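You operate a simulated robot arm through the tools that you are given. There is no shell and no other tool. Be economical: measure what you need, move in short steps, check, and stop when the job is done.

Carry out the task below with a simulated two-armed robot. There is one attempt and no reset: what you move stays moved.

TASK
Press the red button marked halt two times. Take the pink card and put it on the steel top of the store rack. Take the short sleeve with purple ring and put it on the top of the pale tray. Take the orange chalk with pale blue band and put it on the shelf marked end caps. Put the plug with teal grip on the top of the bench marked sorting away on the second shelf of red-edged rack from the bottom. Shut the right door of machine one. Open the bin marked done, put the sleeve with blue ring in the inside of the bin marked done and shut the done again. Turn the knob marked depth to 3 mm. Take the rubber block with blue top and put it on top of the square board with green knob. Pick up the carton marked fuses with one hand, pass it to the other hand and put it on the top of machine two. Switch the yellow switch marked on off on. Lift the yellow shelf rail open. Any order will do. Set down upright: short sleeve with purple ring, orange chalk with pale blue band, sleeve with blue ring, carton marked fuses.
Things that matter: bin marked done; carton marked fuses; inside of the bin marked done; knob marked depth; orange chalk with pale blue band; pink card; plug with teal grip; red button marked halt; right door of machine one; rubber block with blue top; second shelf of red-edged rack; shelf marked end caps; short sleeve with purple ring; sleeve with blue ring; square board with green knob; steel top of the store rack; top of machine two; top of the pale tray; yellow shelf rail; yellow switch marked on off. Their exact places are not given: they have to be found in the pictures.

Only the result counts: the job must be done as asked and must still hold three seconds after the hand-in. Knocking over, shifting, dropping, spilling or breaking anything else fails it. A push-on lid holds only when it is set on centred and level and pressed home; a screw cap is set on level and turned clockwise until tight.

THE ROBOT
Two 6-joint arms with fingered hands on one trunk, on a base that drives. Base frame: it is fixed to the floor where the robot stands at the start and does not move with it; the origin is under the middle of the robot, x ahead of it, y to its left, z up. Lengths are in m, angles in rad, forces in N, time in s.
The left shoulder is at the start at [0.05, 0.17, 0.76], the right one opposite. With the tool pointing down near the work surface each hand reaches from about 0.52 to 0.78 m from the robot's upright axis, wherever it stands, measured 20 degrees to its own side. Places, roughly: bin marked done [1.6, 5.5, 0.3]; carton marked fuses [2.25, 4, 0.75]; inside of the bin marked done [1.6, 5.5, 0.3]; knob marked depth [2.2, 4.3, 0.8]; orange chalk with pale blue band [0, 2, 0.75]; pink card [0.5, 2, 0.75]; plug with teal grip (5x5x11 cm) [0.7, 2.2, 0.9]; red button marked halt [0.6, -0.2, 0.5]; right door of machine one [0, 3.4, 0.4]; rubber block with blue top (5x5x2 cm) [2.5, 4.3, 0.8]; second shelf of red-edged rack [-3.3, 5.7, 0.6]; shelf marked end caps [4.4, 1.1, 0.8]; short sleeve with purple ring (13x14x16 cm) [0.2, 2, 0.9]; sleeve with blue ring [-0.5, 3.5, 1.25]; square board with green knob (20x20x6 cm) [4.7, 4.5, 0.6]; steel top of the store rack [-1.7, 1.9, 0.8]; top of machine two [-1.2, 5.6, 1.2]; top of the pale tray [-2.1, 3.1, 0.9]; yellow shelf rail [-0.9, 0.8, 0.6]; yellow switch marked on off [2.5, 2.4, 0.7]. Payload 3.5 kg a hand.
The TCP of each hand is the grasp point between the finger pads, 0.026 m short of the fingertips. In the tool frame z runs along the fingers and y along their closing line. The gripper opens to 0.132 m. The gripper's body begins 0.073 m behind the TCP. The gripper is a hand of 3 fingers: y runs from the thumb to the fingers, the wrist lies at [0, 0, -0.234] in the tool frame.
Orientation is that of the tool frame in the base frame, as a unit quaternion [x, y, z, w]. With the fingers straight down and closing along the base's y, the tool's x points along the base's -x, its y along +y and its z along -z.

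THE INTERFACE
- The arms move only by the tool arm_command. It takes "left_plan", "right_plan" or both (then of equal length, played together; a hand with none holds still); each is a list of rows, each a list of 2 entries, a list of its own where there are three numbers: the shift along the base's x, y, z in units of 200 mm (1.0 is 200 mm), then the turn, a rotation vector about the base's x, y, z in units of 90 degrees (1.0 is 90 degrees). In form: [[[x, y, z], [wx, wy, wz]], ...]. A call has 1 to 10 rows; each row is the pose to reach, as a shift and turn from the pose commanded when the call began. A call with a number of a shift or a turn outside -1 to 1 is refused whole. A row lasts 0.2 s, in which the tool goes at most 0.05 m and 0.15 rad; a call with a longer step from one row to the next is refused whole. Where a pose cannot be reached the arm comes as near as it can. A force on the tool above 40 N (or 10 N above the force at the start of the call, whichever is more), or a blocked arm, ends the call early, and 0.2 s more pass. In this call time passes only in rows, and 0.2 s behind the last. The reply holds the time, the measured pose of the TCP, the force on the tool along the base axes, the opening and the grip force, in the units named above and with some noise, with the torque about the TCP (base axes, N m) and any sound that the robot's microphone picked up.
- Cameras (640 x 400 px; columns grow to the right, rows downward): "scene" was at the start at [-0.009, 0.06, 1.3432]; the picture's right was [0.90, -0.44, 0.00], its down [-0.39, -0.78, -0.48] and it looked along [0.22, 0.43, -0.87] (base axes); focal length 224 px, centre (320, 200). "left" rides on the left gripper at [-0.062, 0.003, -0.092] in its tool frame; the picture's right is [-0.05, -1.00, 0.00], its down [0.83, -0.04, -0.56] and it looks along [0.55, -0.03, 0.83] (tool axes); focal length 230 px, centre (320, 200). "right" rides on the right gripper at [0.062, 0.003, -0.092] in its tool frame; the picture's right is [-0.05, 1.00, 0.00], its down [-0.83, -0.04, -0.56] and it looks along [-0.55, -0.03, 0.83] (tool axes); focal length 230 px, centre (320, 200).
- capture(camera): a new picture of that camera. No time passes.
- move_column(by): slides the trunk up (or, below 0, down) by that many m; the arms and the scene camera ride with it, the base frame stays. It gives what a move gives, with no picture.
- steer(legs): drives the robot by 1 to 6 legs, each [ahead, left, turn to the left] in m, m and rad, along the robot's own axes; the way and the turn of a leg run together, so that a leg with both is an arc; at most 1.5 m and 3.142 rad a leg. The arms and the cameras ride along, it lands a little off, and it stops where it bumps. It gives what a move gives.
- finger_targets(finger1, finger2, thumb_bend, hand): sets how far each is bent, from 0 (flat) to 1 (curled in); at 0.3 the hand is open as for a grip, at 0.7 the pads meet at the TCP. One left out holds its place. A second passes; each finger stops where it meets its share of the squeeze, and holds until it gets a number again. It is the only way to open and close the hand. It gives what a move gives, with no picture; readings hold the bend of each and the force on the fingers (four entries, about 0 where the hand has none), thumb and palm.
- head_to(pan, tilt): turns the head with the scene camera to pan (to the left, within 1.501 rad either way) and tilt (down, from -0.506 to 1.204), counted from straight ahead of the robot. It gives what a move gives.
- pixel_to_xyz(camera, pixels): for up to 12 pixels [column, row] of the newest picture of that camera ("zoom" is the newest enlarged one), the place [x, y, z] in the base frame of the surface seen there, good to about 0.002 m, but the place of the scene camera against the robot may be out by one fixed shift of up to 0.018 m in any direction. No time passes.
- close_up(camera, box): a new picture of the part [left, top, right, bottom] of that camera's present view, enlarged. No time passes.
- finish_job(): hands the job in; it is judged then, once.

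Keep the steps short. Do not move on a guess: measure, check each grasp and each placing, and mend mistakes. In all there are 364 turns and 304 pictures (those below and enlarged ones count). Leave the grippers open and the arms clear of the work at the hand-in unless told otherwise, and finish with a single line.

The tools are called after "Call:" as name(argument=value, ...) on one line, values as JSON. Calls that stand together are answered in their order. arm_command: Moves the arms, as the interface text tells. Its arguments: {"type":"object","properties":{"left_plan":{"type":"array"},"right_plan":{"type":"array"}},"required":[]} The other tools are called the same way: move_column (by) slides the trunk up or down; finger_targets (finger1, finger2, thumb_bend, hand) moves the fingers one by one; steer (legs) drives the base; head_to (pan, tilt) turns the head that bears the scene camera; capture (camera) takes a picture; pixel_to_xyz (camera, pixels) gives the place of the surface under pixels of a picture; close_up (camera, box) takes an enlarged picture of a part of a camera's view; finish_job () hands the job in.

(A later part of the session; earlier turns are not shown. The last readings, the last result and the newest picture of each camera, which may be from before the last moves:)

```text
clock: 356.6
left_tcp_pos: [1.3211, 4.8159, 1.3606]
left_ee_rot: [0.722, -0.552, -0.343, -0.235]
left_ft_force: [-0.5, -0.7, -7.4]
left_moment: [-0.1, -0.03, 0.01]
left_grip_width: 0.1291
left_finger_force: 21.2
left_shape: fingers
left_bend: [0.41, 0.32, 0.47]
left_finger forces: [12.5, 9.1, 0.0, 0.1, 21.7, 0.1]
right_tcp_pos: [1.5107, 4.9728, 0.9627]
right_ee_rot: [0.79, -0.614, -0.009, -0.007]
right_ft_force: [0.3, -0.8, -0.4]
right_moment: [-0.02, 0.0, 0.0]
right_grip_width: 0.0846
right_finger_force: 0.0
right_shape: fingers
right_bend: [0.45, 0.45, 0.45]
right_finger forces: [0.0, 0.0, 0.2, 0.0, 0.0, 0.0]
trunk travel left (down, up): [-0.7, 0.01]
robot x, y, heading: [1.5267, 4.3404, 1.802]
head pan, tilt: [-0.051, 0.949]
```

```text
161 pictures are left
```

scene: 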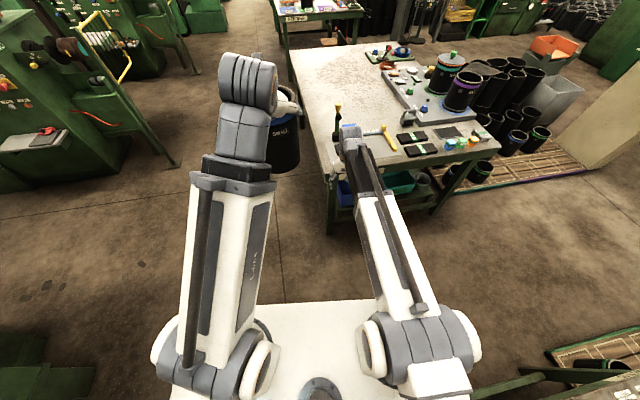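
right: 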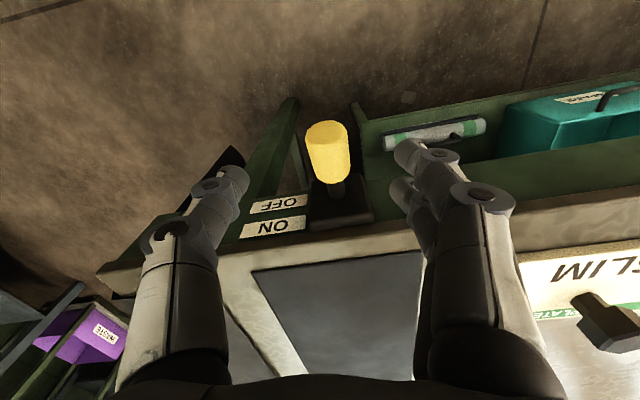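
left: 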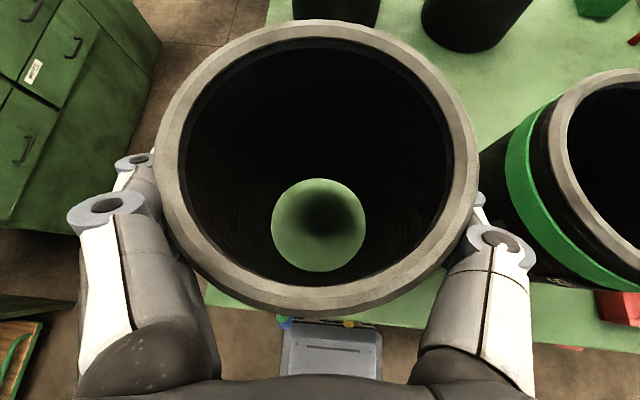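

The base bumped the SHEETS table's corner leg. I'll look at that table to check nothing fell.

Call:
head_to(pan=-1.5, tilt=0.7)

Call:
capture(camera="scene")

```text
clock: 358.2
left_tcp_pos: [1.3207, 4.815, 1.3594]
left_ee_rot: [0.722, -0.553, -0.343, -0.235]
left_ft_force: [-0.7, 0.9, -6.5]
left_moment: [-0.14, -0.03, -0.02]
left_grip_width: 0.1286
left_finger_force: 21.4
left_shape: fingers
left_bend: [0.41, 0.32, 0.47]
left_finger forces: [12.4, 9.1, 0.1, 0.0, 21.6, 0.0]
right_tcp_pos: [1.5114, 4.9729, 0.9634]
right_ee_rot: [0.79, -0.613, -0.008, -0.006]
right_ft_force: [0.3, -0.2, 0.7]
right_moment: [0.0, 0.0, -0.02]
right_grip_width: 0.0844
right_finger_force: 0.1
right_shape: fingers
right_bend: [0.45, 0.45, 0.45]
right_finger forces: [0.0, 0.1, 0.1, 0.1, 0.0, 0.0]
trunk travel left (down, up): [-0.7, 0.01]
robot x, y, heading: [1.5247, 4.3383, 1.807]
head pan, tilt: [-1.499, 0.7]
```

```text
160 pictures are left
```

scene: 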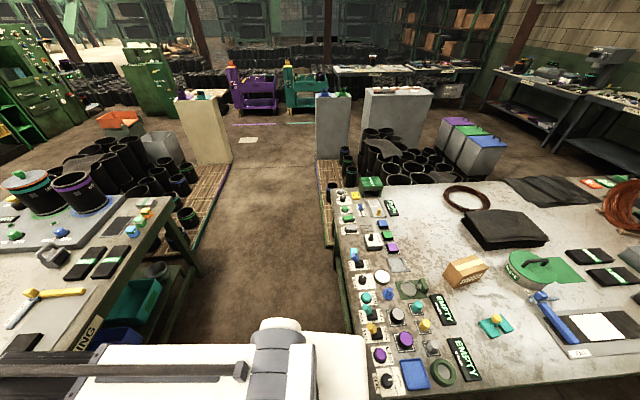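

Nothing fell. The gap between tables is too tight for a frontal approach, so I'll work the bin from the table's corner side: move to the west side and face east. First raise the right hand.

Call:
arm_command(right_plan=[[[0, 0, 0.2], [0, 0, 0]], [[0, 0, 0.4], [0, 0, 0]], [[0, 0, 0.6], [0, 0, 0]], [[0, 0, 0.8], [0, 0, 0]]])

Call:
steer(legs=[[0, 0.35, 0], [0.5, 0, 0], [0, 0, -1.42]])

Call:
head_to(pan=-0.1, tilt=0.9)

Call:
capture(camera="scene")

```text
clock: 359.2
left_tcp_pos: [1.3213, 4.8145, 1.3609]
left_ee_rot: [0.722, -0.553, -0.343, -0.235]
left_ft_force: [-0.8, 0.9, -6.4]
left_moment: [-0.15, -0.07, 0.0]
left_grip_width: 0.1288
left_finger_force: 22.4
left_shape: fingers
left_bend: [0.41, 0.32, 0.47]
left_finger forces: [12.4, 9.1, 0.0, 0.1, 21.6, 0.0]
right_tcp_pos: [1.5093, 4.9718, 1.1231]
right_ee_rot: [0.79, -0.613, -0.008, -0.007]
right_ft_force: [-0.4, -0.3, -0.2]
right_moment: [0.01, 0.01, -0.02]
right_grip_width: 0.0846
right_finger_force: 0.1
right_shape: fingers
right_bend: [0.45, 0.45, 0.45]
right_finger forces: [0.1, 0.0, 0.0, 0.0, 0.1, 0.0]
trunk travel left (down, up): [-0.7, 0.01]
robot x, y, heading: [1.5242, 4.3353, 1.804]
head pan, tilt: [-1.499, 0.7]
```

```text
clock: 367.4
left_tcp_pos: [1.5039, 5.0241, 1.3601]
left_ee_rot: [-0.197, 0.888, 0.111, 0.4]
left_ft_force: [-0.6, 0.4, -6.7]
left_moment: [-0.08, 0.11, -0.02]
left_grip_width: 0.1289
left_finger_force: 20.5
left_shape: fingers
left_bend: [0.41, 0.32, 0.47]
left_finger forces: [11.8, 8.4, 0.1, 0.0, 20.6, 0.1]
right_tcp_pos: [1.6903, 4.8651, 1.1217]
right_ee_rot: [-0.208, 0.978, 0.002, 0.01]
right_ft_force: [0.8, -0.5, -0.1]
right_moment: [0.01, -0.01, -0.04]
right_grip_width: 0.0847
right_finger_force: 0.0
right_shape: fingers
right_bend: [0.45, 0.45, 0.45]
right_finger forces: [0.1, 0.0, 0.0, 0.0, 0.0, 0.0]
trunk travel left (down, up): [-0.7, 0.01]
robot x, y, heading: [1.0693, 4.7403, 0.401]
head pan, tilt: [-1.499, 0.7]
```

```text
clock: 369.0
left_tcp_pos: [1.5037, 5.0233, 1.36]
left_ee_rot: [-0.197, 0.888, 0.111, 0.401]
left_ft_force: [-0.8, -0.2, -7.2]
left_moment: [-0.07, 0.11, 0.01]
left_grip_width: 0.129
left_finger_force: 20.7
left_shape: fingers
left_bend: [0.41, 0.32, 0.47]
left_finger forces: [11.9, 8.4, 0.1, 0.1, 20.5, 0.0]
right_tcp_pos: [1.6901, 4.866, 1.1224]
right_ee_rot: [-0.208, 0.978, 0.002, 0.011]
right_ft_force: [0.3, -0.9, 0.2]
right_moment: [0.02, -0.03, 0.01]
right_grip_width: 0.0845
right_finger_force: 0.0
right_shape: fingers
right_bend: [0.45, 0.45, 0.45]
right_finger forces: [0.0, 0.1, 0.0, 0.0, 0.0, 0.0]
trunk travel left (down, up): [-0.7, 0.01]
robot x, y, heading: [1.0694, 4.7415, 0.401]
head pan, tilt: [-0.099, 0.901]
```

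```text
159 pictures are left
```

scene: 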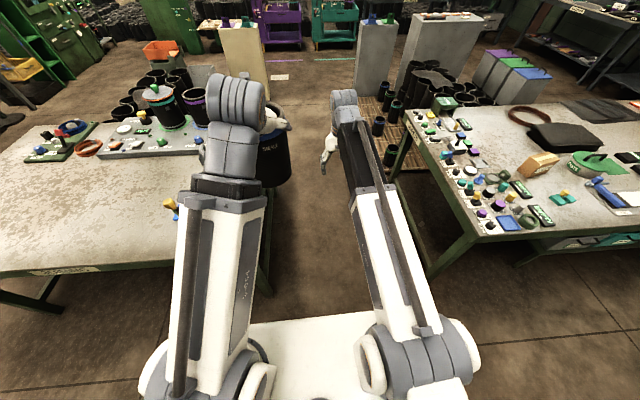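

I'll look down-left toward the bin under the JOINING table's end.

Call:
head_to(pan=0.5, tilt=1.0)

Call:
capture(camera="scene")

```text
clock: 370.0
left_tcp_pos: [1.5032, 5.0237, 1.3608]
left_ee_rot: [-0.197, 0.888, 0.111, 0.4]
left_ft_force: [0.3, -0.6, -6.1]
left_moment: [-0.09, 0.12, -0.01]
left_grip_width: 0.1289
left_finger_force: 20.0
left_shape: fingers
left_bend: [0.41, 0.32, 0.47]
left_finger forces: [12.0, 8.4, 0.0, 0.0, 20.6, 0.0]
right_tcp_pos: [1.69, 4.8648, 1.1222]
right_ee_rot: [-0.209, 0.978, 0.003, 0.01]
right_ft_force: [0.4, -0.2, 0.5]
right_moment: [0.01, -0.01, 0.0]
right_grip_width: 0.0844
right_finger_force: 0.1
right_shape: fingers
right_bend: [0.45, 0.45, 0.45]
right_finger forces: [0.0, 0.0, 0.1, 0.0, 0.1, 0.0]
trunk travel left (down, up): [-0.7, 0.01]
robot x, y, heading: [1.0665, 4.7434, 0.403]
head pan, tilt: [0.499, 1.0]
```

```text
158 pictures are left
```

scene: 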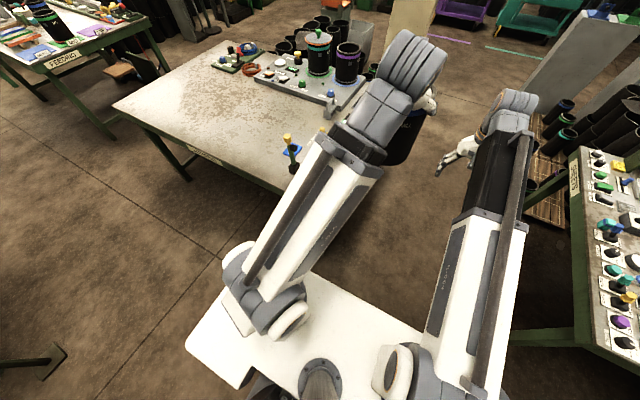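

The left arm blocks the view. I'll slide right 0.4 m and look again from there.

Call:
steer(legs=[[-0.05, -0.4, 0]])

Call:
head_to(pan=0.75, tilt=0.85)

Call:
capture(camera="scene")

```text
clock: 372.5
left_tcp_pos: [1.6141, 4.6407, 1.36]
left_ee_rot: [-0.198, 0.888, 0.112, 0.4]
left_ft_force: [0.7, 0.3, -6.4]
left_moment: [-0.05, 0.1, 0.05]
left_grip_width: 0.1291
left_finger_force: 20.2
left_shape: fingers
left_bend: [0.41, 0.32, 0.47]
left_finger forces: [12.1, 8.5, 0.0, 0.1, 20.8, 0.0]
right_tcp_pos: [1.8021, 4.4814, 1.1216]
right_ee_rot: [-0.211, 0.977, 0.003, 0.01]
right_ft_force: [0.5, 0.3, 0.7]
right_moment: [0.01, 0.03, 0.02]
right_grip_width: 0.0842
right_finger_force: 0.1
right_shape: fingers
right_bend: [0.45, 0.45, 0.45]
right_finger forces: [0.0, 0.0, 0.0, 0.1, 0.1, 0.1]
trunk travel left (down, up): [-0.7, 0.01]
robot x, y, heading: [1.1853, 4.354, 0.411]
head pan, tilt: [0.499, 1.0]
```

```text
clock: 373.2
left_tcp_pos: [1.6142, 4.6399, 1.3605]
left_ee_rot: [-0.2, 0.888, 0.113, 0.399]
left_ft_force: [-0.5, 1.0, -6.1]
left_moment: [-0.04, 0.08, 0.0]
left_grip_width: 0.1288
left_finger_force: 20.5
left_shape: fingers
left_bend: [0.41, 0.32, 0.47]
left_finger forces: [12.0, 8.4, 0.1, 0.1, 20.7, 0.0]
right_tcp_pos: [1.8012, 4.4837, 1.1216]
right_ee_rot: [-0.211, 0.977, 0.002, 0.01]
right_ft_force: [-0.2, -0.4, 0.5]
right_moment: [-0.01, -0.03, -0.04]
right_grip_width: 0.0846
right_finger_force: 0.0
right_shape: fingers
right_bend: [0.45, 0.45, 0.45]
right_finger forces: [0.0, 0.0, 0.0, 0.0, 0.0, 0.1]
trunk travel left (down, up): [-0.7, 0.01]
robot x, y, heading: [1.1827, 4.3546, 0.407]
head pan, tilt: [0.75, 0.85]
```

```text
157 pictures are left
```

scene: 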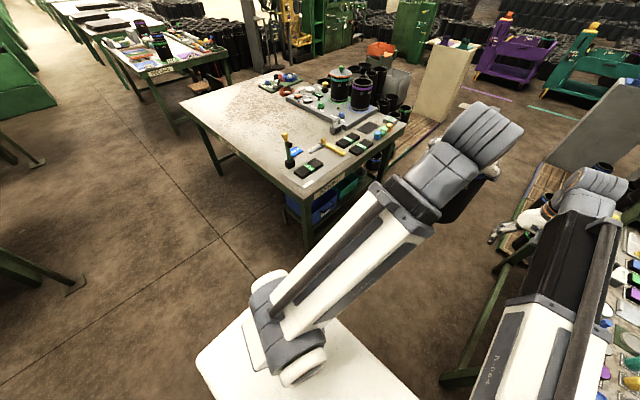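

Call:
close_up(camera="scene", box=[270, 150, 420, 260])

Call:
pixel_to_xyz(camera="scene", pixels=[[325, 205], [318, 205], [330, 210], [338, 200], [320, 215], [310, 205], [295, 205], [350, 190], [303, 200], [300, 240], [332, 187], [305, 190]])

```text
3.64 times, centred on (345, 205) of scene
```

zoom: 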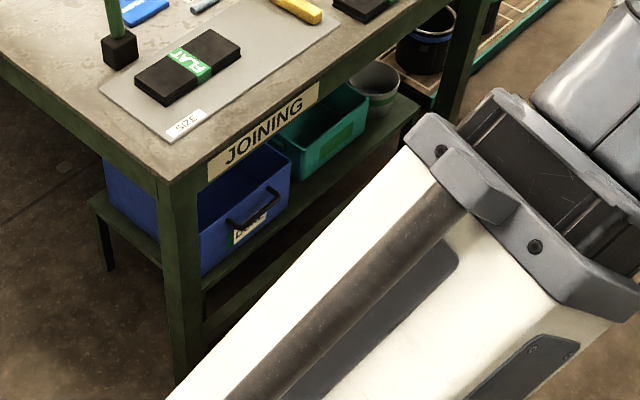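

```text
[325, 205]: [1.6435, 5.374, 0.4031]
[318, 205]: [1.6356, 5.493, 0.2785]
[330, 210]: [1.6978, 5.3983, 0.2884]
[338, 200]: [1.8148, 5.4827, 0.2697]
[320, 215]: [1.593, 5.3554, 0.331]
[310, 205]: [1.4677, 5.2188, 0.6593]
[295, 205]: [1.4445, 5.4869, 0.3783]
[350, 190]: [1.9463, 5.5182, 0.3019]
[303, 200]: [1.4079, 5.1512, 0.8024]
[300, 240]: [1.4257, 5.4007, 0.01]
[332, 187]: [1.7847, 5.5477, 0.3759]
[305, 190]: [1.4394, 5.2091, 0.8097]
```

The bin is an open-top drawer box: handle at about (1.64,5.37,0.40), shelf z≈0.27. I'll turn to face it squarely (heading 1.954) and slide into the gap at v≈3.63.

Call:
steer(legs=[[0, 0, 1.545], [0.04, 0, 0], [0, -0.68, 0]])

Call:
head_to(pan=-0.1, tilt=1.0)

Call:
capture(camera="scene")

```text
clock: 381.3
left_tcp_pos: [1.5339, 5.094, 1.3603]
left_ee_rot: [0.76, -0.501, -0.358, -0.21]
left_ft_force: [-0.4, 0.2, -6.4]
left_moment: [-0.13, -0.04, -0.02]
left_grip_width: 0.1288
left_finger_force: 20.5
left_shape: fingers
left_bend: [0.4, 0.32, 0.47]
left_finger forces: [11.7, 8.2, 0.0, 0.0, 20.2, 0.0]
right_tcp_pos: [1.6982, 5.2755, 1.1221]
right_ee_rot: [0.831, -0.556, -0.009, -0.005]
right_ft_force: [0.8, -0.1, -0.1]
right_moment: [0.02, -0.01, 0.0]
right_grip_width: 0.0847
right_finger_force: 0.0
right_shape: fingers
right_bend: [0.45, 0.45, 0.45]
right_finger forces: [0.0, 0.1, 0.0, 0.0, 0.0, 0.0]
trunk travel left (down, up): [-0.7, 0.01]
robot x, y, heading: [1.8025, 4.6508, 1.943]
head pan, tilt: [0.75, 0.85]
```

```text
clock: 382.4
left_tcp_pos: [1.5325, 5.0945, 1.36]
left_ee_rot: [0.76, -0.499, -0.359, -0.209]
left_ft_force: [-0.8, 0.4, -7.1]
left_moment: [-0.12, -0.07, -0.01]
left_grip_width: 0.1288
left_finger_force: 20.0
left_shape: fingers
left_bend: [0.4, 0.32, 0.47]
left_finger forces: [11.8, 8.2, 0.0, 0.0, 20.1, 0.0]
right_tcp_pos: [1.697, 5.275, 1.1232]
right_ee_rot: [0.831, -0.556, -0.01, -0.006]
right_ft_force: [0.3, 0.2, 0.4]
right_moment: [0.0, 0.02, 0.0]
right_grip_width: 0.0849
right_finger_force: 0.1
right_shape: fingers
right_bend: [0.45, 0.45, 0.45]
right_finger forces: [0.1, 0.0, 0.1, 0.0, 0.0, 0.1]
trunk travel left (down, up): [-0.7, 0.01]
robot x, y, heading: [1.8005, 4.6501, 1.945]
head pan, tilt: [-0.099, 1.0]
```

```text
155 pictures are left
```

scene: 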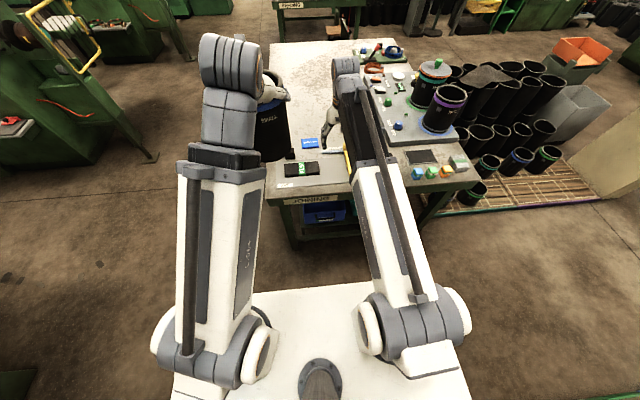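

Call:
steer(legs=[[-0.04, 0, 0.01]])

Call:
close_up(camera="scene", box=[260, 170, 380, 260])

```text
clock: 383.3
left_tcp_pos: [1.5448, 5.0514, 1.3606]
left_ee_rot: [0.762, -0.496, -0.361, -0.208]
left_ft_force: [0.9, -1.3, -6.9]
left_moment: [-0.08, -0.05, -0.03]
left_grip_width: 0.1288
left_finger_force: 20.2
left_shape: fingers
left_bend: [0.4, 0.32, 0.47]
left_finger forces: [11.7, 8.3, 0.0, 0.0, 20.2, 0.1]
right_tcp_pos: [1.7071, 5.2353, 1.1233]
right_ee_rot: [0.834, -0.551, -0.009, -0.006]
right_ft_force: [-0.8, -0.6, 0.2]
right_moment: [0.04, 0.04, -0.03]
right_grip_width: 0.0843
right_finger_force: 0.1
right_shape: fingers
right_bend: [0.45, 0.45, 0.45]
right_finger forces: [0.1, 0.1, 0.0, 0.1, 0.0, 0.0]
trunk travel left (down, up): [-0.7, 0.01]
robot x, y, heading: [1.8196, 4.6149, 1.956]
head pan, tilt: [-0.099, 1.0]
```

```text
4.44 times, centred on (320, 215) of scene
```

zoom: 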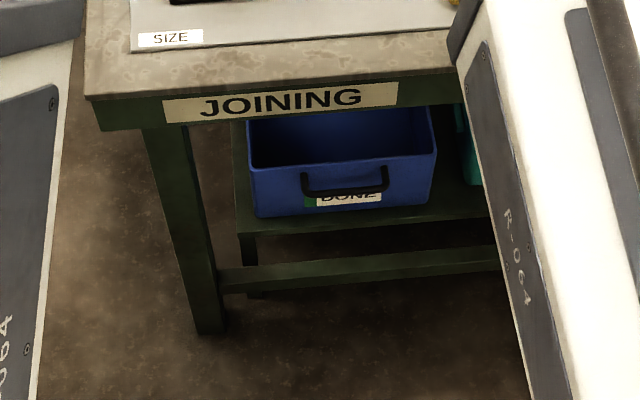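

Call:
pixel_to_xyz(camera="zoom", pixels=[[345, 190], [305, 190], [387, 187], [250, 168], [436, 155], [253, 212], [340, 162], [240, 100], [450, 75], [200, 320], [300, 145], [345, 210]])

```text
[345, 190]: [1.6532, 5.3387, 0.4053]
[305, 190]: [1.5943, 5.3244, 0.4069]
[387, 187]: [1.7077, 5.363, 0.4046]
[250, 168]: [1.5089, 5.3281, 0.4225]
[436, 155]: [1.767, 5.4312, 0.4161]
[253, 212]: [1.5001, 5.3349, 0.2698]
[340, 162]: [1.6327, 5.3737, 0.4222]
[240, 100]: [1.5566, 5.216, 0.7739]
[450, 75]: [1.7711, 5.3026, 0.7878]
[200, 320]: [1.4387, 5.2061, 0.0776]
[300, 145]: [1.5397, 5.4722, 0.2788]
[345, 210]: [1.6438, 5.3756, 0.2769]
```

DONE bin confirmed: handle bar centre (1.653,5.339,≈0.395), its bin top z≈0.41, 0.28 m wide. I'll pull the right hand back 0.12 m, then lower the trunk 0.4 m.

Call:
arm_command(right_plan=[[[0.075, -0.19, 0], [0, 0, 0]], [[0.15, -0.37, 0], [0, 0, 0]], [[0.225, -0.55, 0], [0, 0, 0]]])

Call:
move_column(by=-0.4)

Call:
capture(camera="scene")

```text
clock: 384.1
left_tcp_pos: [1.5438, 5.0529, 1.3596]
left_ee_rot: [0.763, -0.497, -0.358, -0.208]
left_ft_force: [-0.8, -0.1, -6.4]
left_moment: [-0.13, -0.07, 0.0]
left_grip_width: 0.1288
left_finger_force: 20.1
left_shape: fingers
left_bend: [0.4, 0.32, 0.47]
left_finger forces: [11.7, 8.3, 0.0, 0.1, 20.0, 0.1]
right_tcp_pos: [1.7526, 5.1262, 1.1203]
right_ee_rot: [0.834, -0.552, -0.009, -0.006]
right_ft_force: [-0.2, 0.5, 0.7]
right_moment: [0.01, 0.04, -0.03]
right_grip_width: 0.0844
right_finger_force: 0.1
right_shape: fingers
right_bend: [0.45, 0.45, 0.45]
right_finger forces: [0.0, 0.1, 0.0, 0.1, 0.0, 0.0]
trunk travel left (down, up): [-0.7, 0.01]
robot x, y, heading: [1.8161, 4.6094, 1.953]
head pan, tilt: [-0.099, 1.0]
```

```text
clock: 388.0
left_tcp_pos: [1.5433, 5.0548, 0.9602]
left_ee_rot: [0.762, -0.495, -0.36, -0.208]
left_ft_force: [-0.3, -0.1, -7.0]
left_moment: [-0.1, -0.07, 0.0]
left_grip_width: 0.1288
left_finger_force: 20.7
left_shape: fingers
left_bend: [0.4, 0.32, 0.47]
left_finger forces: [11.7, 8.2, 0.0, 0.0, 20.1, 0.0]
right_tcp_pos: [1.7523, 5.1264, 0.7208]
right_ee_rot: [0.835, -0.551, -0.008, -0.006]
right_ft_force: [0.4, -0.5, 0.0]
right_moment: [0.01, -0.02, 0.0]
right_grip_width: 0.0843
right_finger_force: 0.0
right_shape: fingers
right_bend: [0.45, 0.45, 0.45]
right_finger forces: [0.0, 0.1, 0.1, 0.1, 0.0, 0.0]
trunk travel left (down, up): [-0.3, 0.41]
robot x, y, heading: [1.8126, 4.6135, 1.957]
head pan, tilt: [-0.099, 1.0]
```

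```text
153 pictures are left
```

scene: 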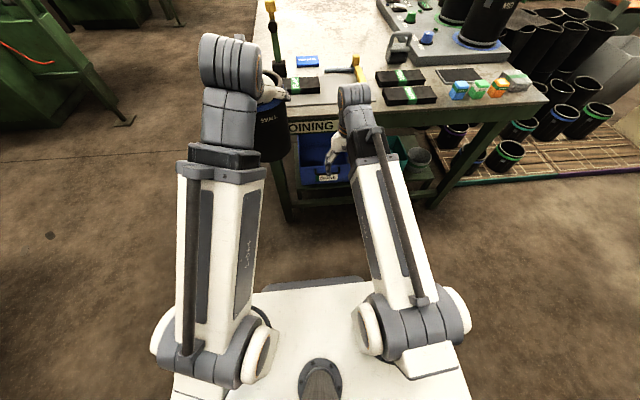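

Now lower 0.2 m, then pitch the hand forward while moving in under the table edge.

Call:
arm_command(right_plan=[[[0, 0, -0.2], [0, 0, 0]], [[0, 0, -0.4], [0, 0, 0]], [[0, 0, -0.6], [0, 0, 0]], [[0, 0, -0.8], [0, 0, 0]], [[0, 0, -1.0], [0, 0, 0]]])

Call:
arm_command(right_plan=[[[-0.03, 0.07, -0.03], [0.087, 0.036, 0]], [[-0.06, 0.14, -0.06], [0.175, 0.071, 0]], [[-0.09, 0.21, -0.1], [0.262, 0.107, 0]], [[-0.11, 0.28, -0.13], [0.35, 0.143, 0]], [[-0.14, 0.35, -0.16], [0.437, 0.178, 0]], [[-0.17, 0.42, -0.2], [0.525, 0.214, 0]], [[-0.2, 0.49, -0.24], [0.612, 0.249, 0]], [[-0.22, 0.55, -0.28], [0.7, 0.285, 0]], [[-0.25, 0.62, -0.32], [0.787, 0.32, 0]], [[-0.28, 0.69, -0.36], [0.875, 0.356, 0]]])

Call:
capture(camera="right")

```text
clock: 389.2
left_tcp_pos: [1.5443, 5.0535, 0.9608]
left_ee_rot: [0.763, -0.496, -0.36, -0.208]
left_ft_force: [-0.6, 0.1, -7.0]
left_moment: [-0.12, -0.08, -0.01]
left_grip_width: 0.1287
left_finger_force: 19.9
left_shape: fingers
left_bend: [0.4, 0.32, 0.47]
left_finger forces: [11.7, 8.3, 0.0, 0.0, 20.1, 0.0]
right_tcp_pos: [1.7503, 5.1282, 0.5205]
right_ee_rot: [0.834, -0.552, -0.01, -0.006]
right_ft_force: [-0.4, -0.7, -0.3]
right_moment: [0.01, 0.0, 0.01]
right_grip_width: 0.0844
right_finger_force: 0.1
right_shape: fingers
right_bend: [0.45, 0.45, 0.45]
right_finger forces: [0.0, 0.0, 0.1, 0.1, 0.1, 0.0]
trunk travel left (down, up): [-0.3, 0.41]
robot x, y, heading: [1.8203, 4.6131, 1.954]
head pan, tilt: [-0.099, 1.0]
```

```text
clock: 391.4
left_tcp_pos: [1.5439, 5.0527, 0.9592]
left_ee_rot: [0.763, -0.496, -0.36, -0.208]
left_ft_force: [0.2, 0.1, -6.3]
left_moment: [-0.18, -0.06, 0.01]
left_grip_width: 0.129
left_finger_force: 19.8
left_shape: fingers
left_bend: [0.4, 0.32, 0.47]
left_finger forces: [11.7, 8.2, 0.0, 0.0, 20.0, 0.0]
right_tcp_pos: [1.6772, 5.2561, 0.451]
right_ee_rot: [0.605, -0.407, -0.562, -0.39]
right_ft_force: [-0.2, -0.5, 0.7]
right_moment: [-0.04, 0.0, 0.02]
right_grip_width: 0.0844
right_finger_force: 0.0
right_shape: fingers
right_bend: [0.45, 0.45, 0.45]
right_finger forces: [0.0, 0.1, 0.0, 0.1, 0.0, 0.1]
right hand out of reach, approached as far as the arm can: row 2, 3, 4, 5, 6, 7, 8, 9, 10
trunk travel left (down, up): [-0.3, 0.41]
robot x, y, heading: [1.8145, 4.6172, 1.954]
head pan, tilt: [-0.099, 1.0]
```

```text
152 pictures are left
```

right: 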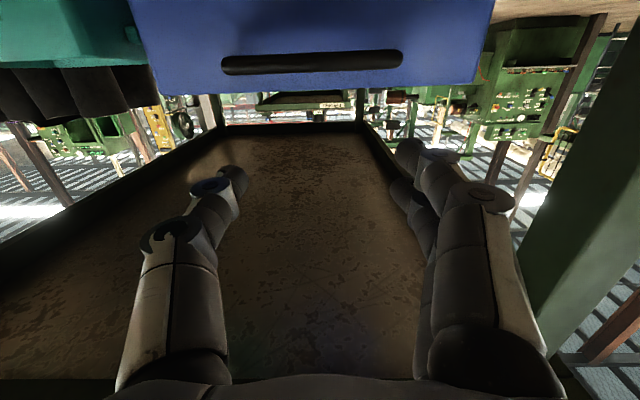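

The hand is level, aimed at the bin; the handle shows at (310,62). I'll measure it and roll the hand so it closes vertically.

Call:
pixel_to_xyz(camera="right", pixels=[[310, 62], [230, 66], [390, 60], [310, 40], [310, 85], [310, 200]])

Call:
arm_command(right_plan=[[[0, 0, 0], [0.034, -0.088, 0]], [[0, 0, 0], [0.068, -0.176, 0]], [[0, 0, 0], [0.102, -0.264, 0]], [[0, 0, 0], [0.136, -0.352, 0]], [[0, 0, 0], [0.17, -0.44, 0]], [[0, 0, 0], [0.204, -0.528, 0]], [[0, 0, 0], [0.238, -0.616, 0]], [[0, 0, 0], [0.272, -0.704, 0]], [[0, 0, 0], [0.306, -0.792, 0]], [[0, 0, 0], [0.34, -0.88, 0]]])

Call:
capture(camera="right")

```text
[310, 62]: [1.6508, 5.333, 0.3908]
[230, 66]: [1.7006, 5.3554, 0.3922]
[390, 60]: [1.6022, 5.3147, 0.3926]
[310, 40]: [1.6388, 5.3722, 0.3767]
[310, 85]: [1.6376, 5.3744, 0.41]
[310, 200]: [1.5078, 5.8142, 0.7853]
```

```text
clock: 393.6
left_tcp_pos: [1.5454, 5.0529, 0.9601]
left_ee_rot: [0.762, -0.497, -0.36, -0.208]
left_ft_force: [0.1, 0.2, -7.9]
left_moment: [-0.12, -0.08, -0.01]
left_grip_width: 0.1286
left_finger_force: 20.2
left_shape: fingers
left_bend: [0.4, 0.32, 0.47]
left_finger forces: [11.8, 8.1, 0.0, 0.0, 20.0, 0.0]
right_tcp_pos: [1.6779, 5.2565, 0.4511]
right_ee_rot: [0.711, 0.085, -0.13, -0.686]
right_ft_force: [0.9, -0.4, 0.2]
right_moment: [-0.04, -0.01, -0.01]
right_grip_width: 0.0845
right_finger_force: 0.1
right_shape: fingers
right_bend: [0.45, 0.45, 0.45]
right_finger forces: [0.1, 0.0, 0.0, 0.0, 0.0, 0.0]
trunk travel left (down, up): [-0.3, 0.41]
robot x, y, heading: [1.8186, 4.6155, 1.953]
head pan, tilt: [-0.099, 1.0]
```

```text
151 pictures are left
```

right: 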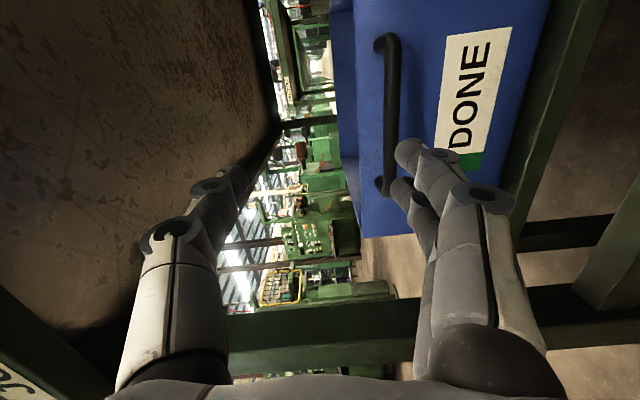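

The handle bar (1.651,5.333,0.391) lines up. I'll go down 60 mm, then forward 78 mm, and close on it.

Call:
arm_command(right_plan=[[[0, 0, -0.15], [0, 0, 0]], [[0, 0, -0.3], [0, 0, 0]], [[-0.05, 0.12, -0.3], [0, 0, 0]], [[-0.1, 0.25, -0.3], [0, 0, 0]], [[-0.145, 0.363, -0.3], [0, 0, 0]]])

Call:
capture(camera="right")

```text
clock: 394.8
left_tcp_pos: [1.5444, 5.0532, 0.9603]
left_ee_rot: [0.762, -0.497, -0.359, -0.209]
left_ft_force: [0.1, -0.3, -6.8]
left_moment: [-0.09, -0.06, -0.01]
left_grip_width: 0.1288
left_finger_force: 19.8
left_shape: fingers
left_bend: [0.4, 0.32, 0.47]
left_finger forces: [11.7, 8.2, 0.0, 0.0, 20.0, 0.0]
right_tcp_pos: [1.6515, 5.3288, 0.391]
right_ee_rot: [0.711, 0.084, -0.131, -0.686]
right_ft_force: [0.3, 0.5, 0.1]
right_moment: [-0.02, 0.0, -0.02]
right_grip_width: 0.0847
right_finger_force: 0.1
right_shape: fingers
right_bend: [0.45, 0.45, 0.45]
right_finger forces: [0.0, 0.0, 0.1, 0.0, 0.0, 0.1]
trunk travel left (down, up): [-0.3, 0.41]
robot x, y, heading: [1.8133, 4.6141, 1.954]
head pan, tilt: [-0.099, 1.0]
```

```text
150 pictures are left
```

right: 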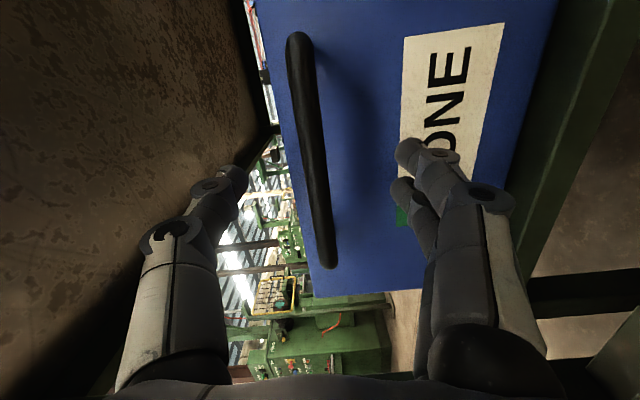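

Call:
finger_targets(hand="right", finger1=0.75, finger2=0.75, thumb_bend=0.75)

Call:
arm_command(right_plan=[[[0.02, -0.046, 0], [0, 0, 0]], [[0.056, -0.14, 0], [0, 0, 0]], [[0.113, -0.28, 0], [0, 0, 0]], [[0.17, -0.42, 0], [0, 0, 0]]])

Call:
close_up(camera="scene", box=[240, 80, 460, 260])

```text
clock: 395.8
left_tcp_pos: [1.5439, 5.0531, 0.9605]
left_ee_rot: [0.762, -0.496, -0.359, -0.208]
left_ft_force: [0.5, -0.6, -5.9]
left_moment: [-0.09, -0.08, 0.04]
left_grip_width: 0.1286
left_finger_force: 19.8
left_shape: fingers
left_bend: [0.4, 0.32, 0.47]
left_finger forces: [11.7, 8.2, 0.0, 0.0, 20.1, 0.0]
right_tcp_pos: [1.6511, 5.3277, 0.3909]
right_ee_rot: [0.711, 0.084, -0.13, -0.686]
right_ft_force: [0.5, 0.0, 0.7]
right_moment: [0.0, 0.01, 0.03]
right_grip_width: 0.0
right_finger_force: 0.0
right_shape: fingers
right_bend: [0.74, 0.74, 0.73]
right_finger forces: [0.0, 0.0, 0.0, 0.0, 0.0, 0.1]
trunk travel left (down, up): [-0.3, 0.41]
robot x, y, heading: [1.8179, 4.6144, 1.961]
head pan, tilt: [-0.099, 1.0]
```

```text
clock: 396.8
left_tcp_pos: [1.5443, 5.0533, 0.9603]
left_ee_rot: [0.763, -0.496, -0.36, -0.207]
left_ft_force: [0.6, -0.3, -6.4]
left_moment: [-0.11, -0.04, 0.04]
left_grip_width: 0.1288
left_finger_force: 19.9
left_shape: fingers
left_bend: [0.4, 0.32, 0.47]
left_finger forces: [11.8, 8.1, 0.0, 0.0, 19.9, 0.0]
right_tcp_pos: [1.6829, 5.2445, 0.3924]
right_ee_rot: [0.712, 0.084, -0.131, -0.685]
right_ft_force: [-0.4, -0.4, -0.4]
right_moment: [-0.01, -0.01, 0.0]
right_grip_width: 0.0001
right_finger_force: 0.0
right_shape: fingers
right_bend: [0.74, 0.74, 0.73]
right_finger forces: [0.0, 0.1, 0.1, 0.0, 0.0, 0.0]
trunk travel left (down, up): [-0.3, 0.41]
robot x, y, heading: [1.819, 4.614, 1.952]
head pan, tilt: [-0.099, 1.0]
```

```text
2.22 times, centred on (350, 170) of scene
```

zoom: 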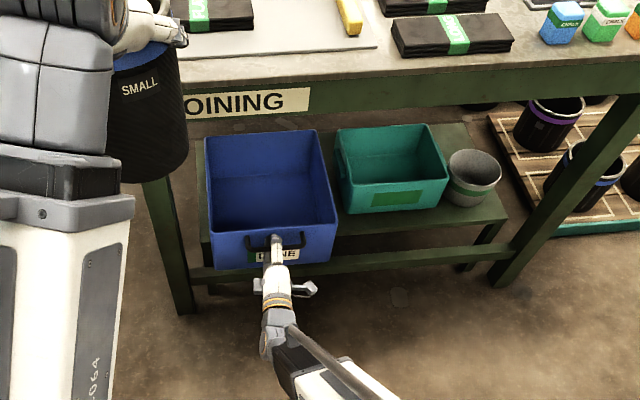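

Call:
pixel_to_xyz(camera="zoom", pixels=[[300, 238], [250, 240], [207, 225], [337, 222], [205, 138], [318, 133], [260, 200], [345, 195]])

Call:
capture(camera="right")

```text
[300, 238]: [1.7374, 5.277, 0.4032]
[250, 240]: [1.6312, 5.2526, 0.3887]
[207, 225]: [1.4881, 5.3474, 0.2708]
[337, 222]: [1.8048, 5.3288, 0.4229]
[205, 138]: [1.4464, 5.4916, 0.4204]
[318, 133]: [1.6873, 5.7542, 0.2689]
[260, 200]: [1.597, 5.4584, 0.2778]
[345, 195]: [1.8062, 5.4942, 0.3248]
```

```text
148 pictures are left
```

right: 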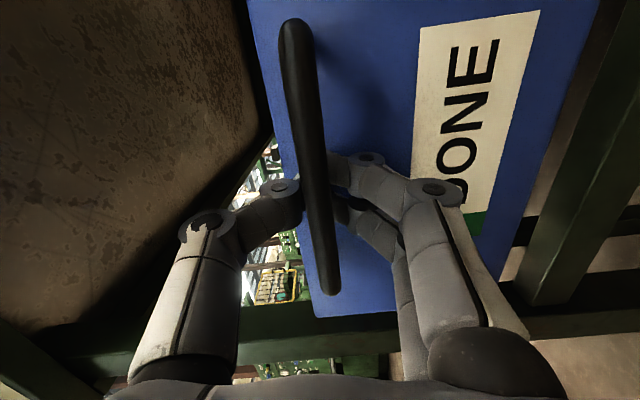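

The handle is hooked and the bin came out ~0.11 m. I'll back the base 0.09 m further, pulling.

Call:
steer(legs=[[-0.09, 0, 0]])

Call:
arm_command(right_plan=[[[0.038, -0.093, 0], [0, 0, 0]], [[0.076, -0.186, 0], [0, 0, 0]], [[0.113, -0.28, 0], [0, 0, 0]], [[0.15, -0.37, 0], [0, 0, 0]]])

Call:
close_up(camera="scene", box=[240, 60, 460, 260])

```text
clock: 397.9
left_tcp_pos: [1.573, 4.9844, 0.9577]
left_ee_rot: [0.762, -0.497, -0.358, -0.208]
left_ft_force: [-0.2, 0.0, -6.4]
left_moment: [-0.1, -0.07, -0.01]
left_grip_width: 0.1284
left_finger_force: 20.4
left_shape: fingers
left_bend: [0.4, 0.32, 0.47]
left_finger forces: [11.7, 8.3, 0.1, 0.0, 20.1, 0.0]
right_tcp_pos: [1.7132, 5.1771, 0.3926]
right_ee_rot: [0.711, 0.083, -0.13, -0.686]
right_ft_force: [0.6, 0.6, 1.7]
right_moment: [0.02, -0.02, 0.01]
right_grip_width: 0.0
right_finger_force: 0.0
right_shape: fingers
right_bend: [0.74, 0.74, 0.73]
right_finger forces: [0.1, 0.1, 0.0, 0.0, 0.0, 0.0]
trunk travel left (down, up): [-0.3, 0.41]
robot x, y, heading: [1.8454, 4.5457, 1.95]
head pan, tilt: [-0.099, 1.0]
stopped in leg 1: the robot was blocked; the commanded pose is now the measured one
```

```text
clock: 398.9
left_tcp_pos: [1.5728, 4.9851, 0.9597]
left_ee_rot: [0.762, -0.497, -0.359, -0.208]
left_ft_force: [0.9, 0.1, -6.9]
left_moment: [-0.1, -0.07, 0.02]
left_grip_width: 0.1284
left_finger_force: 20.1
left_shape: fingers
left_bend: [0.4, 0.32, 0.47]
left_finger forces: [11.5, 8.5, 0.0, 0.1, 20.1, 0.0]
right_tcp_pos: [1.728, 5.1225, 0.4086]
right_ee_rot: [0.713, 0.083, -0.129, -0.684]
right_ft_force: [2.9, 0.3, -12.4]
right_moment: [0.11, -0.07, 0.05]
right_grip_width: 0.0001
right_finger_force: 5.8
right_shape: fingers
right_bend: [0.74, 0.74, 0.73]
right_finger forces: [5.0, 6.1, 0.0, 0.0, 0.0, 0.0]
right hand out of reach, approached as far as the arm can: row 3, 4
trunk travel left (down, up): [-0.3, 0.41]
robot x, y, heading: [1.8466, 4.5461, 1.951]
head pan, tilt: [-0.099, 1.0]
```

```text
2.00 times, centred on (350, 160) of scene
```

zoom: 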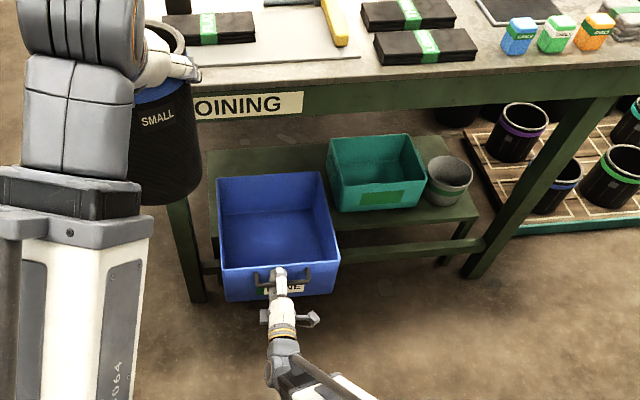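

Call:
pixel_to_xyz(camera="zoom", pixels=[[221, 267], [339, 260], [218, 180], [323, 174], [270, 235], [270, 200], [280, 270], [240, 105], [310, 275]])

```text
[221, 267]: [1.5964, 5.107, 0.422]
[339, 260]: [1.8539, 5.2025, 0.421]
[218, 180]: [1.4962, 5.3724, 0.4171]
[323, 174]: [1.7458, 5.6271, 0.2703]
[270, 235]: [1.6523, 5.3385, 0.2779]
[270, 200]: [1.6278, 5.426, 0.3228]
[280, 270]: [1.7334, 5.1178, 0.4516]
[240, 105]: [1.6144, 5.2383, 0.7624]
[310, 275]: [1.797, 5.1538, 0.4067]
```

The bin is out ~0.24 m (front v≈4.13, back 4.42). I'll open the right hand and slide it sideways off the handle.

Call:
finger_targets(hand="right", finger1=0.35, finger2=0.35, thumb_bend=0.35)

Call:
capture(camera="right")

```text
clock: 399.9
left_tcp_pos: [1.573, 4.9846, 0.9595]
left_ee_rot: [0.761, -0.498, -0.359, -0.209]
left_ft_force: [-0.6, -0.5, -6.5]
left_moment: [-0.11, -0.09, 0.03]
left_grip_width: 0.129
left_finger_force: 19.7
left_shape: fingers
left_bend: [0.4, 0.32, 0.47]
left_finger forces: [11.4, 8.5, 0.1, 0.0, 20.0, 0.0]
right_tcp_pos: [1.7274, 5.1219, 0.4098]
right_ee_rot: [0.711, 0.082, -0.13, -0.686]
right_ft_force: [0.2, 0.5, -0.1]
right_moment: [-0.02, -0.02, 0.01]
right_grip_width: 0.1174
right_finger_force: 0.0
right_shape: fingers
right_bend: [0.35, 0.35, 0.35]
right_finger forces: [0.1, 0.0, 0.0, 0.0, 0.0, 0.0]
trunk travel left (down, up): [-0.3, 0.41]
robot x, y, heading: [1.8469, 4.5393, 1.954]
head pan, tilt: [-0.099, 1.0]
```

```text
146 pictures are left
```

right: 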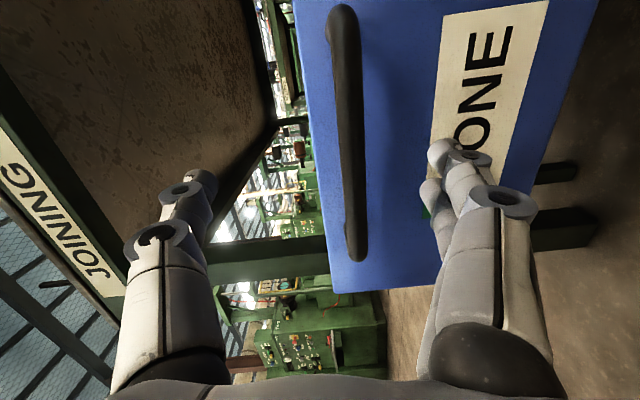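

Call:
arm_command(right_plan=[[[0.2, 0.082, 0], [0, 0, 0]], [[0.41, 0.164, 0], [0, 0, 0]], [[0.62, 0.25, 0], [0, 0, 0]], [[0.83, 0.33, 0], [0, 0, 0]]])

Call:
capture(camera="scene")

```text
clock: 400.9
left_tcp_pos: [1.5731, 4.9847, 0.9602]
left_ee_rot: [0.762, -0.497, -0.358, -0.209]
left_ft_force: [0.4, -0.6, -6.9]
left_moment: [-0.12, -0.08, 0.0]
left_grip_width: 0.1283
left_finger_force: 19.6
left_shape: fingers
left_bend: [0.4, 0.32, 0.47]
left_finger forces: [11.5, 8.5, 0.0, 0.0, 20.1, 0.0]
right_tcp_pos: [1.7926, 5.1559, 0.4108]
right_ee_rot: [0.716, 0.061, -0.108, -0.687]
right_ft_force: [-1.2, 0.4, -0.4]
right_moment: [0.0, -0.01, 0.02]
right_grip_width: 0.1176
right_finger_force: 0.0
right_shape: fingers
right_bend: [0.35, 0.35, 0.35]
right_finger forces: [0.0, 0.0, 0.0, 0.0, 0.0, 0.0]
right hand out of reach, approached as far as the arm can: row 1, 2, 3, 4
trunk travel left (down, up): [-0.3, 0.41]
robot x, y, heading: [1.8499, 4.5445, 1.951]
head pan, tilt: [-0.099, 1.0]
```

```text
145 pictures are left
```

scene: 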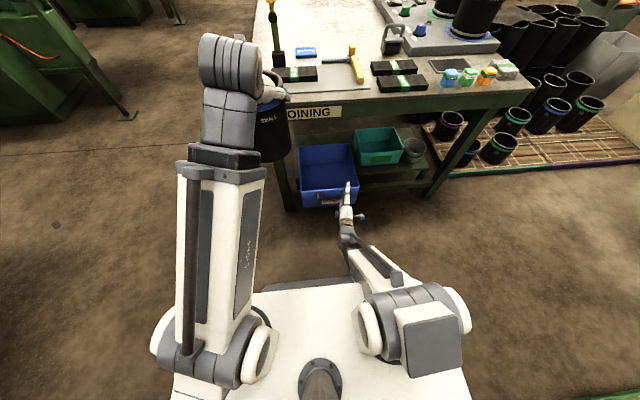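

Call:
steer(legs=[[0, -0.13, 0]])

Call:
capture(camera="scene")

Call:
pixel_to_xyz(camera="scene", pixels=[[300, 190]])

```text
clock: 402.2
left_tcp_pos: [1.693, 5.0337, 0.96]
left_ee_rot: [0.763, -0.496, -0.359, -0.208]
left_ft_force: [0.0, 0.1, -6.7]
left_moment: [-0.1, -0.06, -0.01]
left_grip_width: 0.1288
left_finger_force: 20.0
left_shape: fingers
left_bend: [0.4, 0.32, 0.47]
left_finger forces: [11.4, 8.6, 0.0, 0.0, 20.1, 0.0]
right_tcp_pos: [1.9132, 5.2059, 0.4106]
right_ee_rot: [0.716, 0.062, -0.109, -0.687]
right_ft_force: [-0.1, 0.2, -0.2]
right_moment: [0.03, -0.02, -0.01]
right_grip_width: 0.1178
right_finger_force: 0.1
right_shape: fingers
right_bend: [0.35, 0.35, 0.35]
right_finger forces: [0.0, 0.0, 0.0, 0.0, 0.0, 0.0]
trunk travel left (down, up): [-0.3, 0.41]
robot x, y, heading: [1.9701, 4.5914, 1.956]
head pan, tilt: [-0.099, 1.0]
```

```text
144 pictures are left
```

scene: 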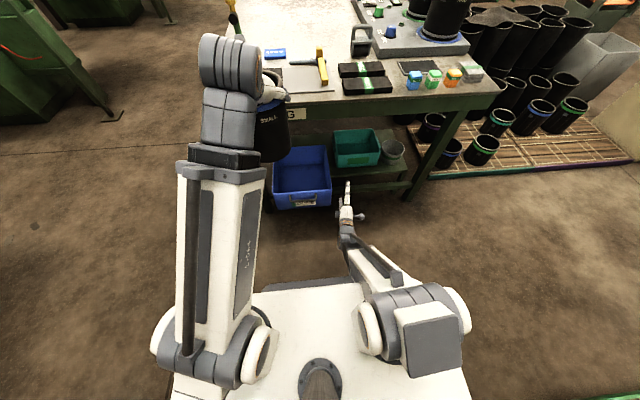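

```text
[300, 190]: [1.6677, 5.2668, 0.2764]
```

Right hand is clear. Now the left: lower the sleeve in front of the bin to just above its rim (TCP 0.60).

Call:
arm_command(left_plan=[[[0, 0, -0.22], [0, 0, 0]], [[0, 0, -0.45], [0, 0, 0]], [[0, 0, -0.68], [0, 0, 0]], [[0, 0, -0.9], [0, 0, 0]]])

Call:
arm_command(left_plan=[[[0, 0, -0.22], [0, 0, 0]], [[0, 0, -0.45], [0, 0, 0]], [[0, 0, -0.68], [0, 0, 0]], [[0, 0, -0.85], [0, 0, 0]]])

Call:
capture(camera="left")

Call:
capture(camera="scene")

```text
clock: 403.2
left_tcp_pos: [1.6881, 5.1247, 0.8209]
left_ee_rot: [0.763, -0.496, -0.358, -0.207]
left_ft_force: [-0.2, 0.5, -6.6]
left_moment: [-0.08, -0.06, -0.02]
left_grip_width: 0.1287
left_finger_force: 19.5
left_shape: fingers
left_bend: [0.4, 0.32, 0.47]
left_finger forces: [11.3, 8.4, 0.0, 0.0, 19.9, 0.0]
left hand out of reach, approached as far as the arm can: row 1, 2, 3, 4
right_tcp_pos: [1.9135, 5.2062, 0.411]
right_ee_rot: [0.715, 0.062, -0.108, -0.688]
right_ft_force: [-0.2, -0.3, -0.2]
right_moment: [-0.02, 0.01, 0.01]
right_grip_width: 0.1176
right_finger_force: 0.1
right_shape: fingers
right_bend: [0.35, 0.35, 0.35]
right_finger forces: [0.0, 0.0, 0.1, 0.0, 0.0, 0.0]
trunk travel left (down, up): [-0.3, 0.41]
robot x, y, heading: [1.9704, 4.594, 1.956]
head pan, tilt: [-0.099, 1.0]
```

```text
clock: 404.2
left_tcp_pos: [1.6874, 5.1558, 0.6481]
left_ee_rot: [0.763, -0.496, -0.359, -0.207]
left_ft_force: [0.5, -0.3, -6.1]
left_moment: [-0.03, -0.04, 0.01]
left_grip_width: 0.1284
left_finger_force: 18.9
left_shape: fingers
left_bend: [0.4, 0.32, 0.47]
left_finger forces: [11.5, 8.0, 0.0, 0.0, 19.6, 0.0]
left hand out of reach, approached as far as the arm can: row 1, 2, 3, 4
right_tcp_pos: [1.914, 5.2058, 0.4114]
right_ee_rot: [0.716, 0.062, -0.108, -0.687]
right_ft_force: [0.0, 0.2, -0.3]
right_moment: [-0.06, 0.0, 0.02]
right_grip_width: 0.1175
right_finger_force: 0.0
right_shape: fingers
right_bend: [0.35, 0.35, 0.35]
right_finger forces: [0.1, 0.0, 0.0, 0.0, 0.0, 0.0]
trunk travel left (down, up): [-0.3, 0.41]
robot x, y, heading: [1.9675, 4.5934, 1.959]
head pan, tilt: [-0.099, 1.0]
```

```text
143 pictures are left
```

left: 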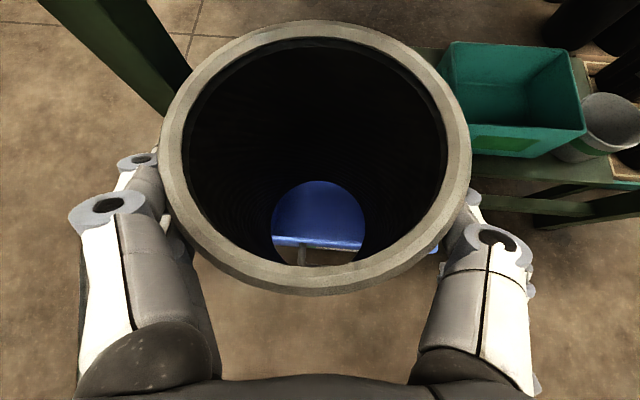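

```text
142 pictures are left
```

scene: 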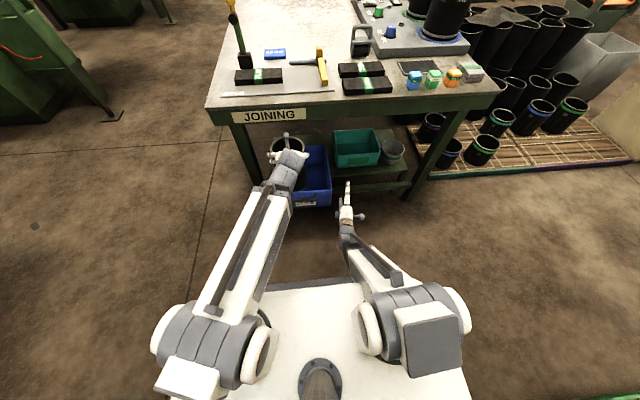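

The sleeve is just over the bin's front edge. I'll move in ~80 mm and check.

Call:
arm_command(left_plan=[[[0.01, 0.2, 0], [0, 0, 0]], [[0.025, 0.41, 0], [0, 0, 0]], [[0.025, 0.41, -0.1], [0, 0, 0]]])

Call:
capture(camera="left")

Call:
close_up(camera="scene", box=[200, 90, 420, 250])

```text
clock: 405.0
left_tcp_pos: [1.6905, 5.2369, 0.6298]
left_ee_rot: [0.763, -0.496, -0.359, -0.208]
left_ft_force: [0.1, -1.2, -5.6]
left_moment: [-0.17, -0.07, -0.02]
left_grip_width: 0.1283
left_finger_force: 20.3
left_shape: fingers
left_bend: [0.4, 0.32, 0.47]
left_finger forces: [11.1, 8.7, 0.1, 0.0, 19.9, 0.1]
right_tcp_pos: [1.9133, 5.2064, 0.4096]
right_ee_rot: [0.716, 0.062, -0.108, -0.687]
right_ft_force: [1.0, -0.3, 0.0]
right_moment: [0.0, -0.01, -0.01]
right_grip_width: 0.1175
right_finger_force: 0.0
right_shape: fingers
right_bend: [0.35, 0.35, 0.35]
right_finger forces: [0.0, 0.1, 0.1, 0.0, 0.0, 0.0]
trunk travel left (down, up): [-0.3, 0.41]
robot x, y, heading: [1.969, 4.5978, 1.953]
head pan, tilt: [-0.099, 1.0]
```

```text
141 pictures are left
```

left: 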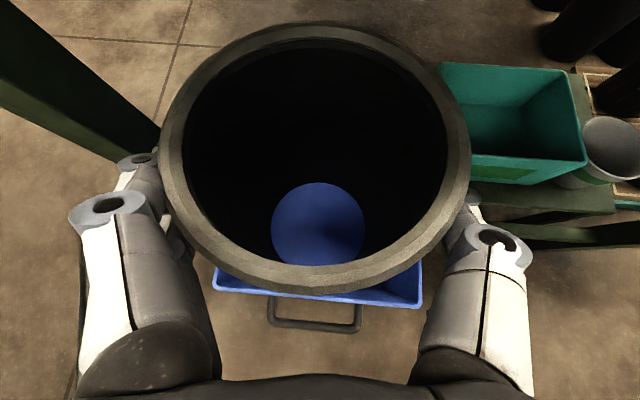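

```text
2.50 times, centred on (310, 170) of scene
```

zoom: 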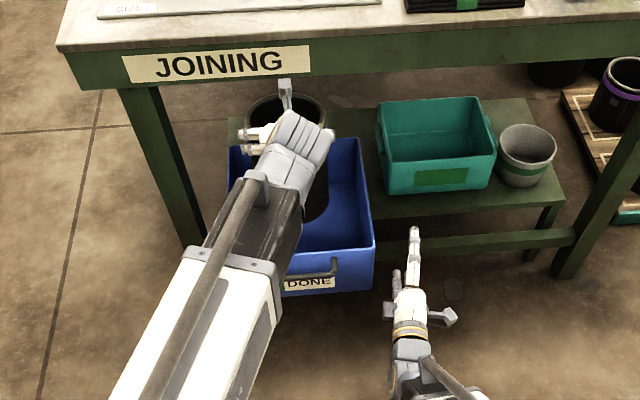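

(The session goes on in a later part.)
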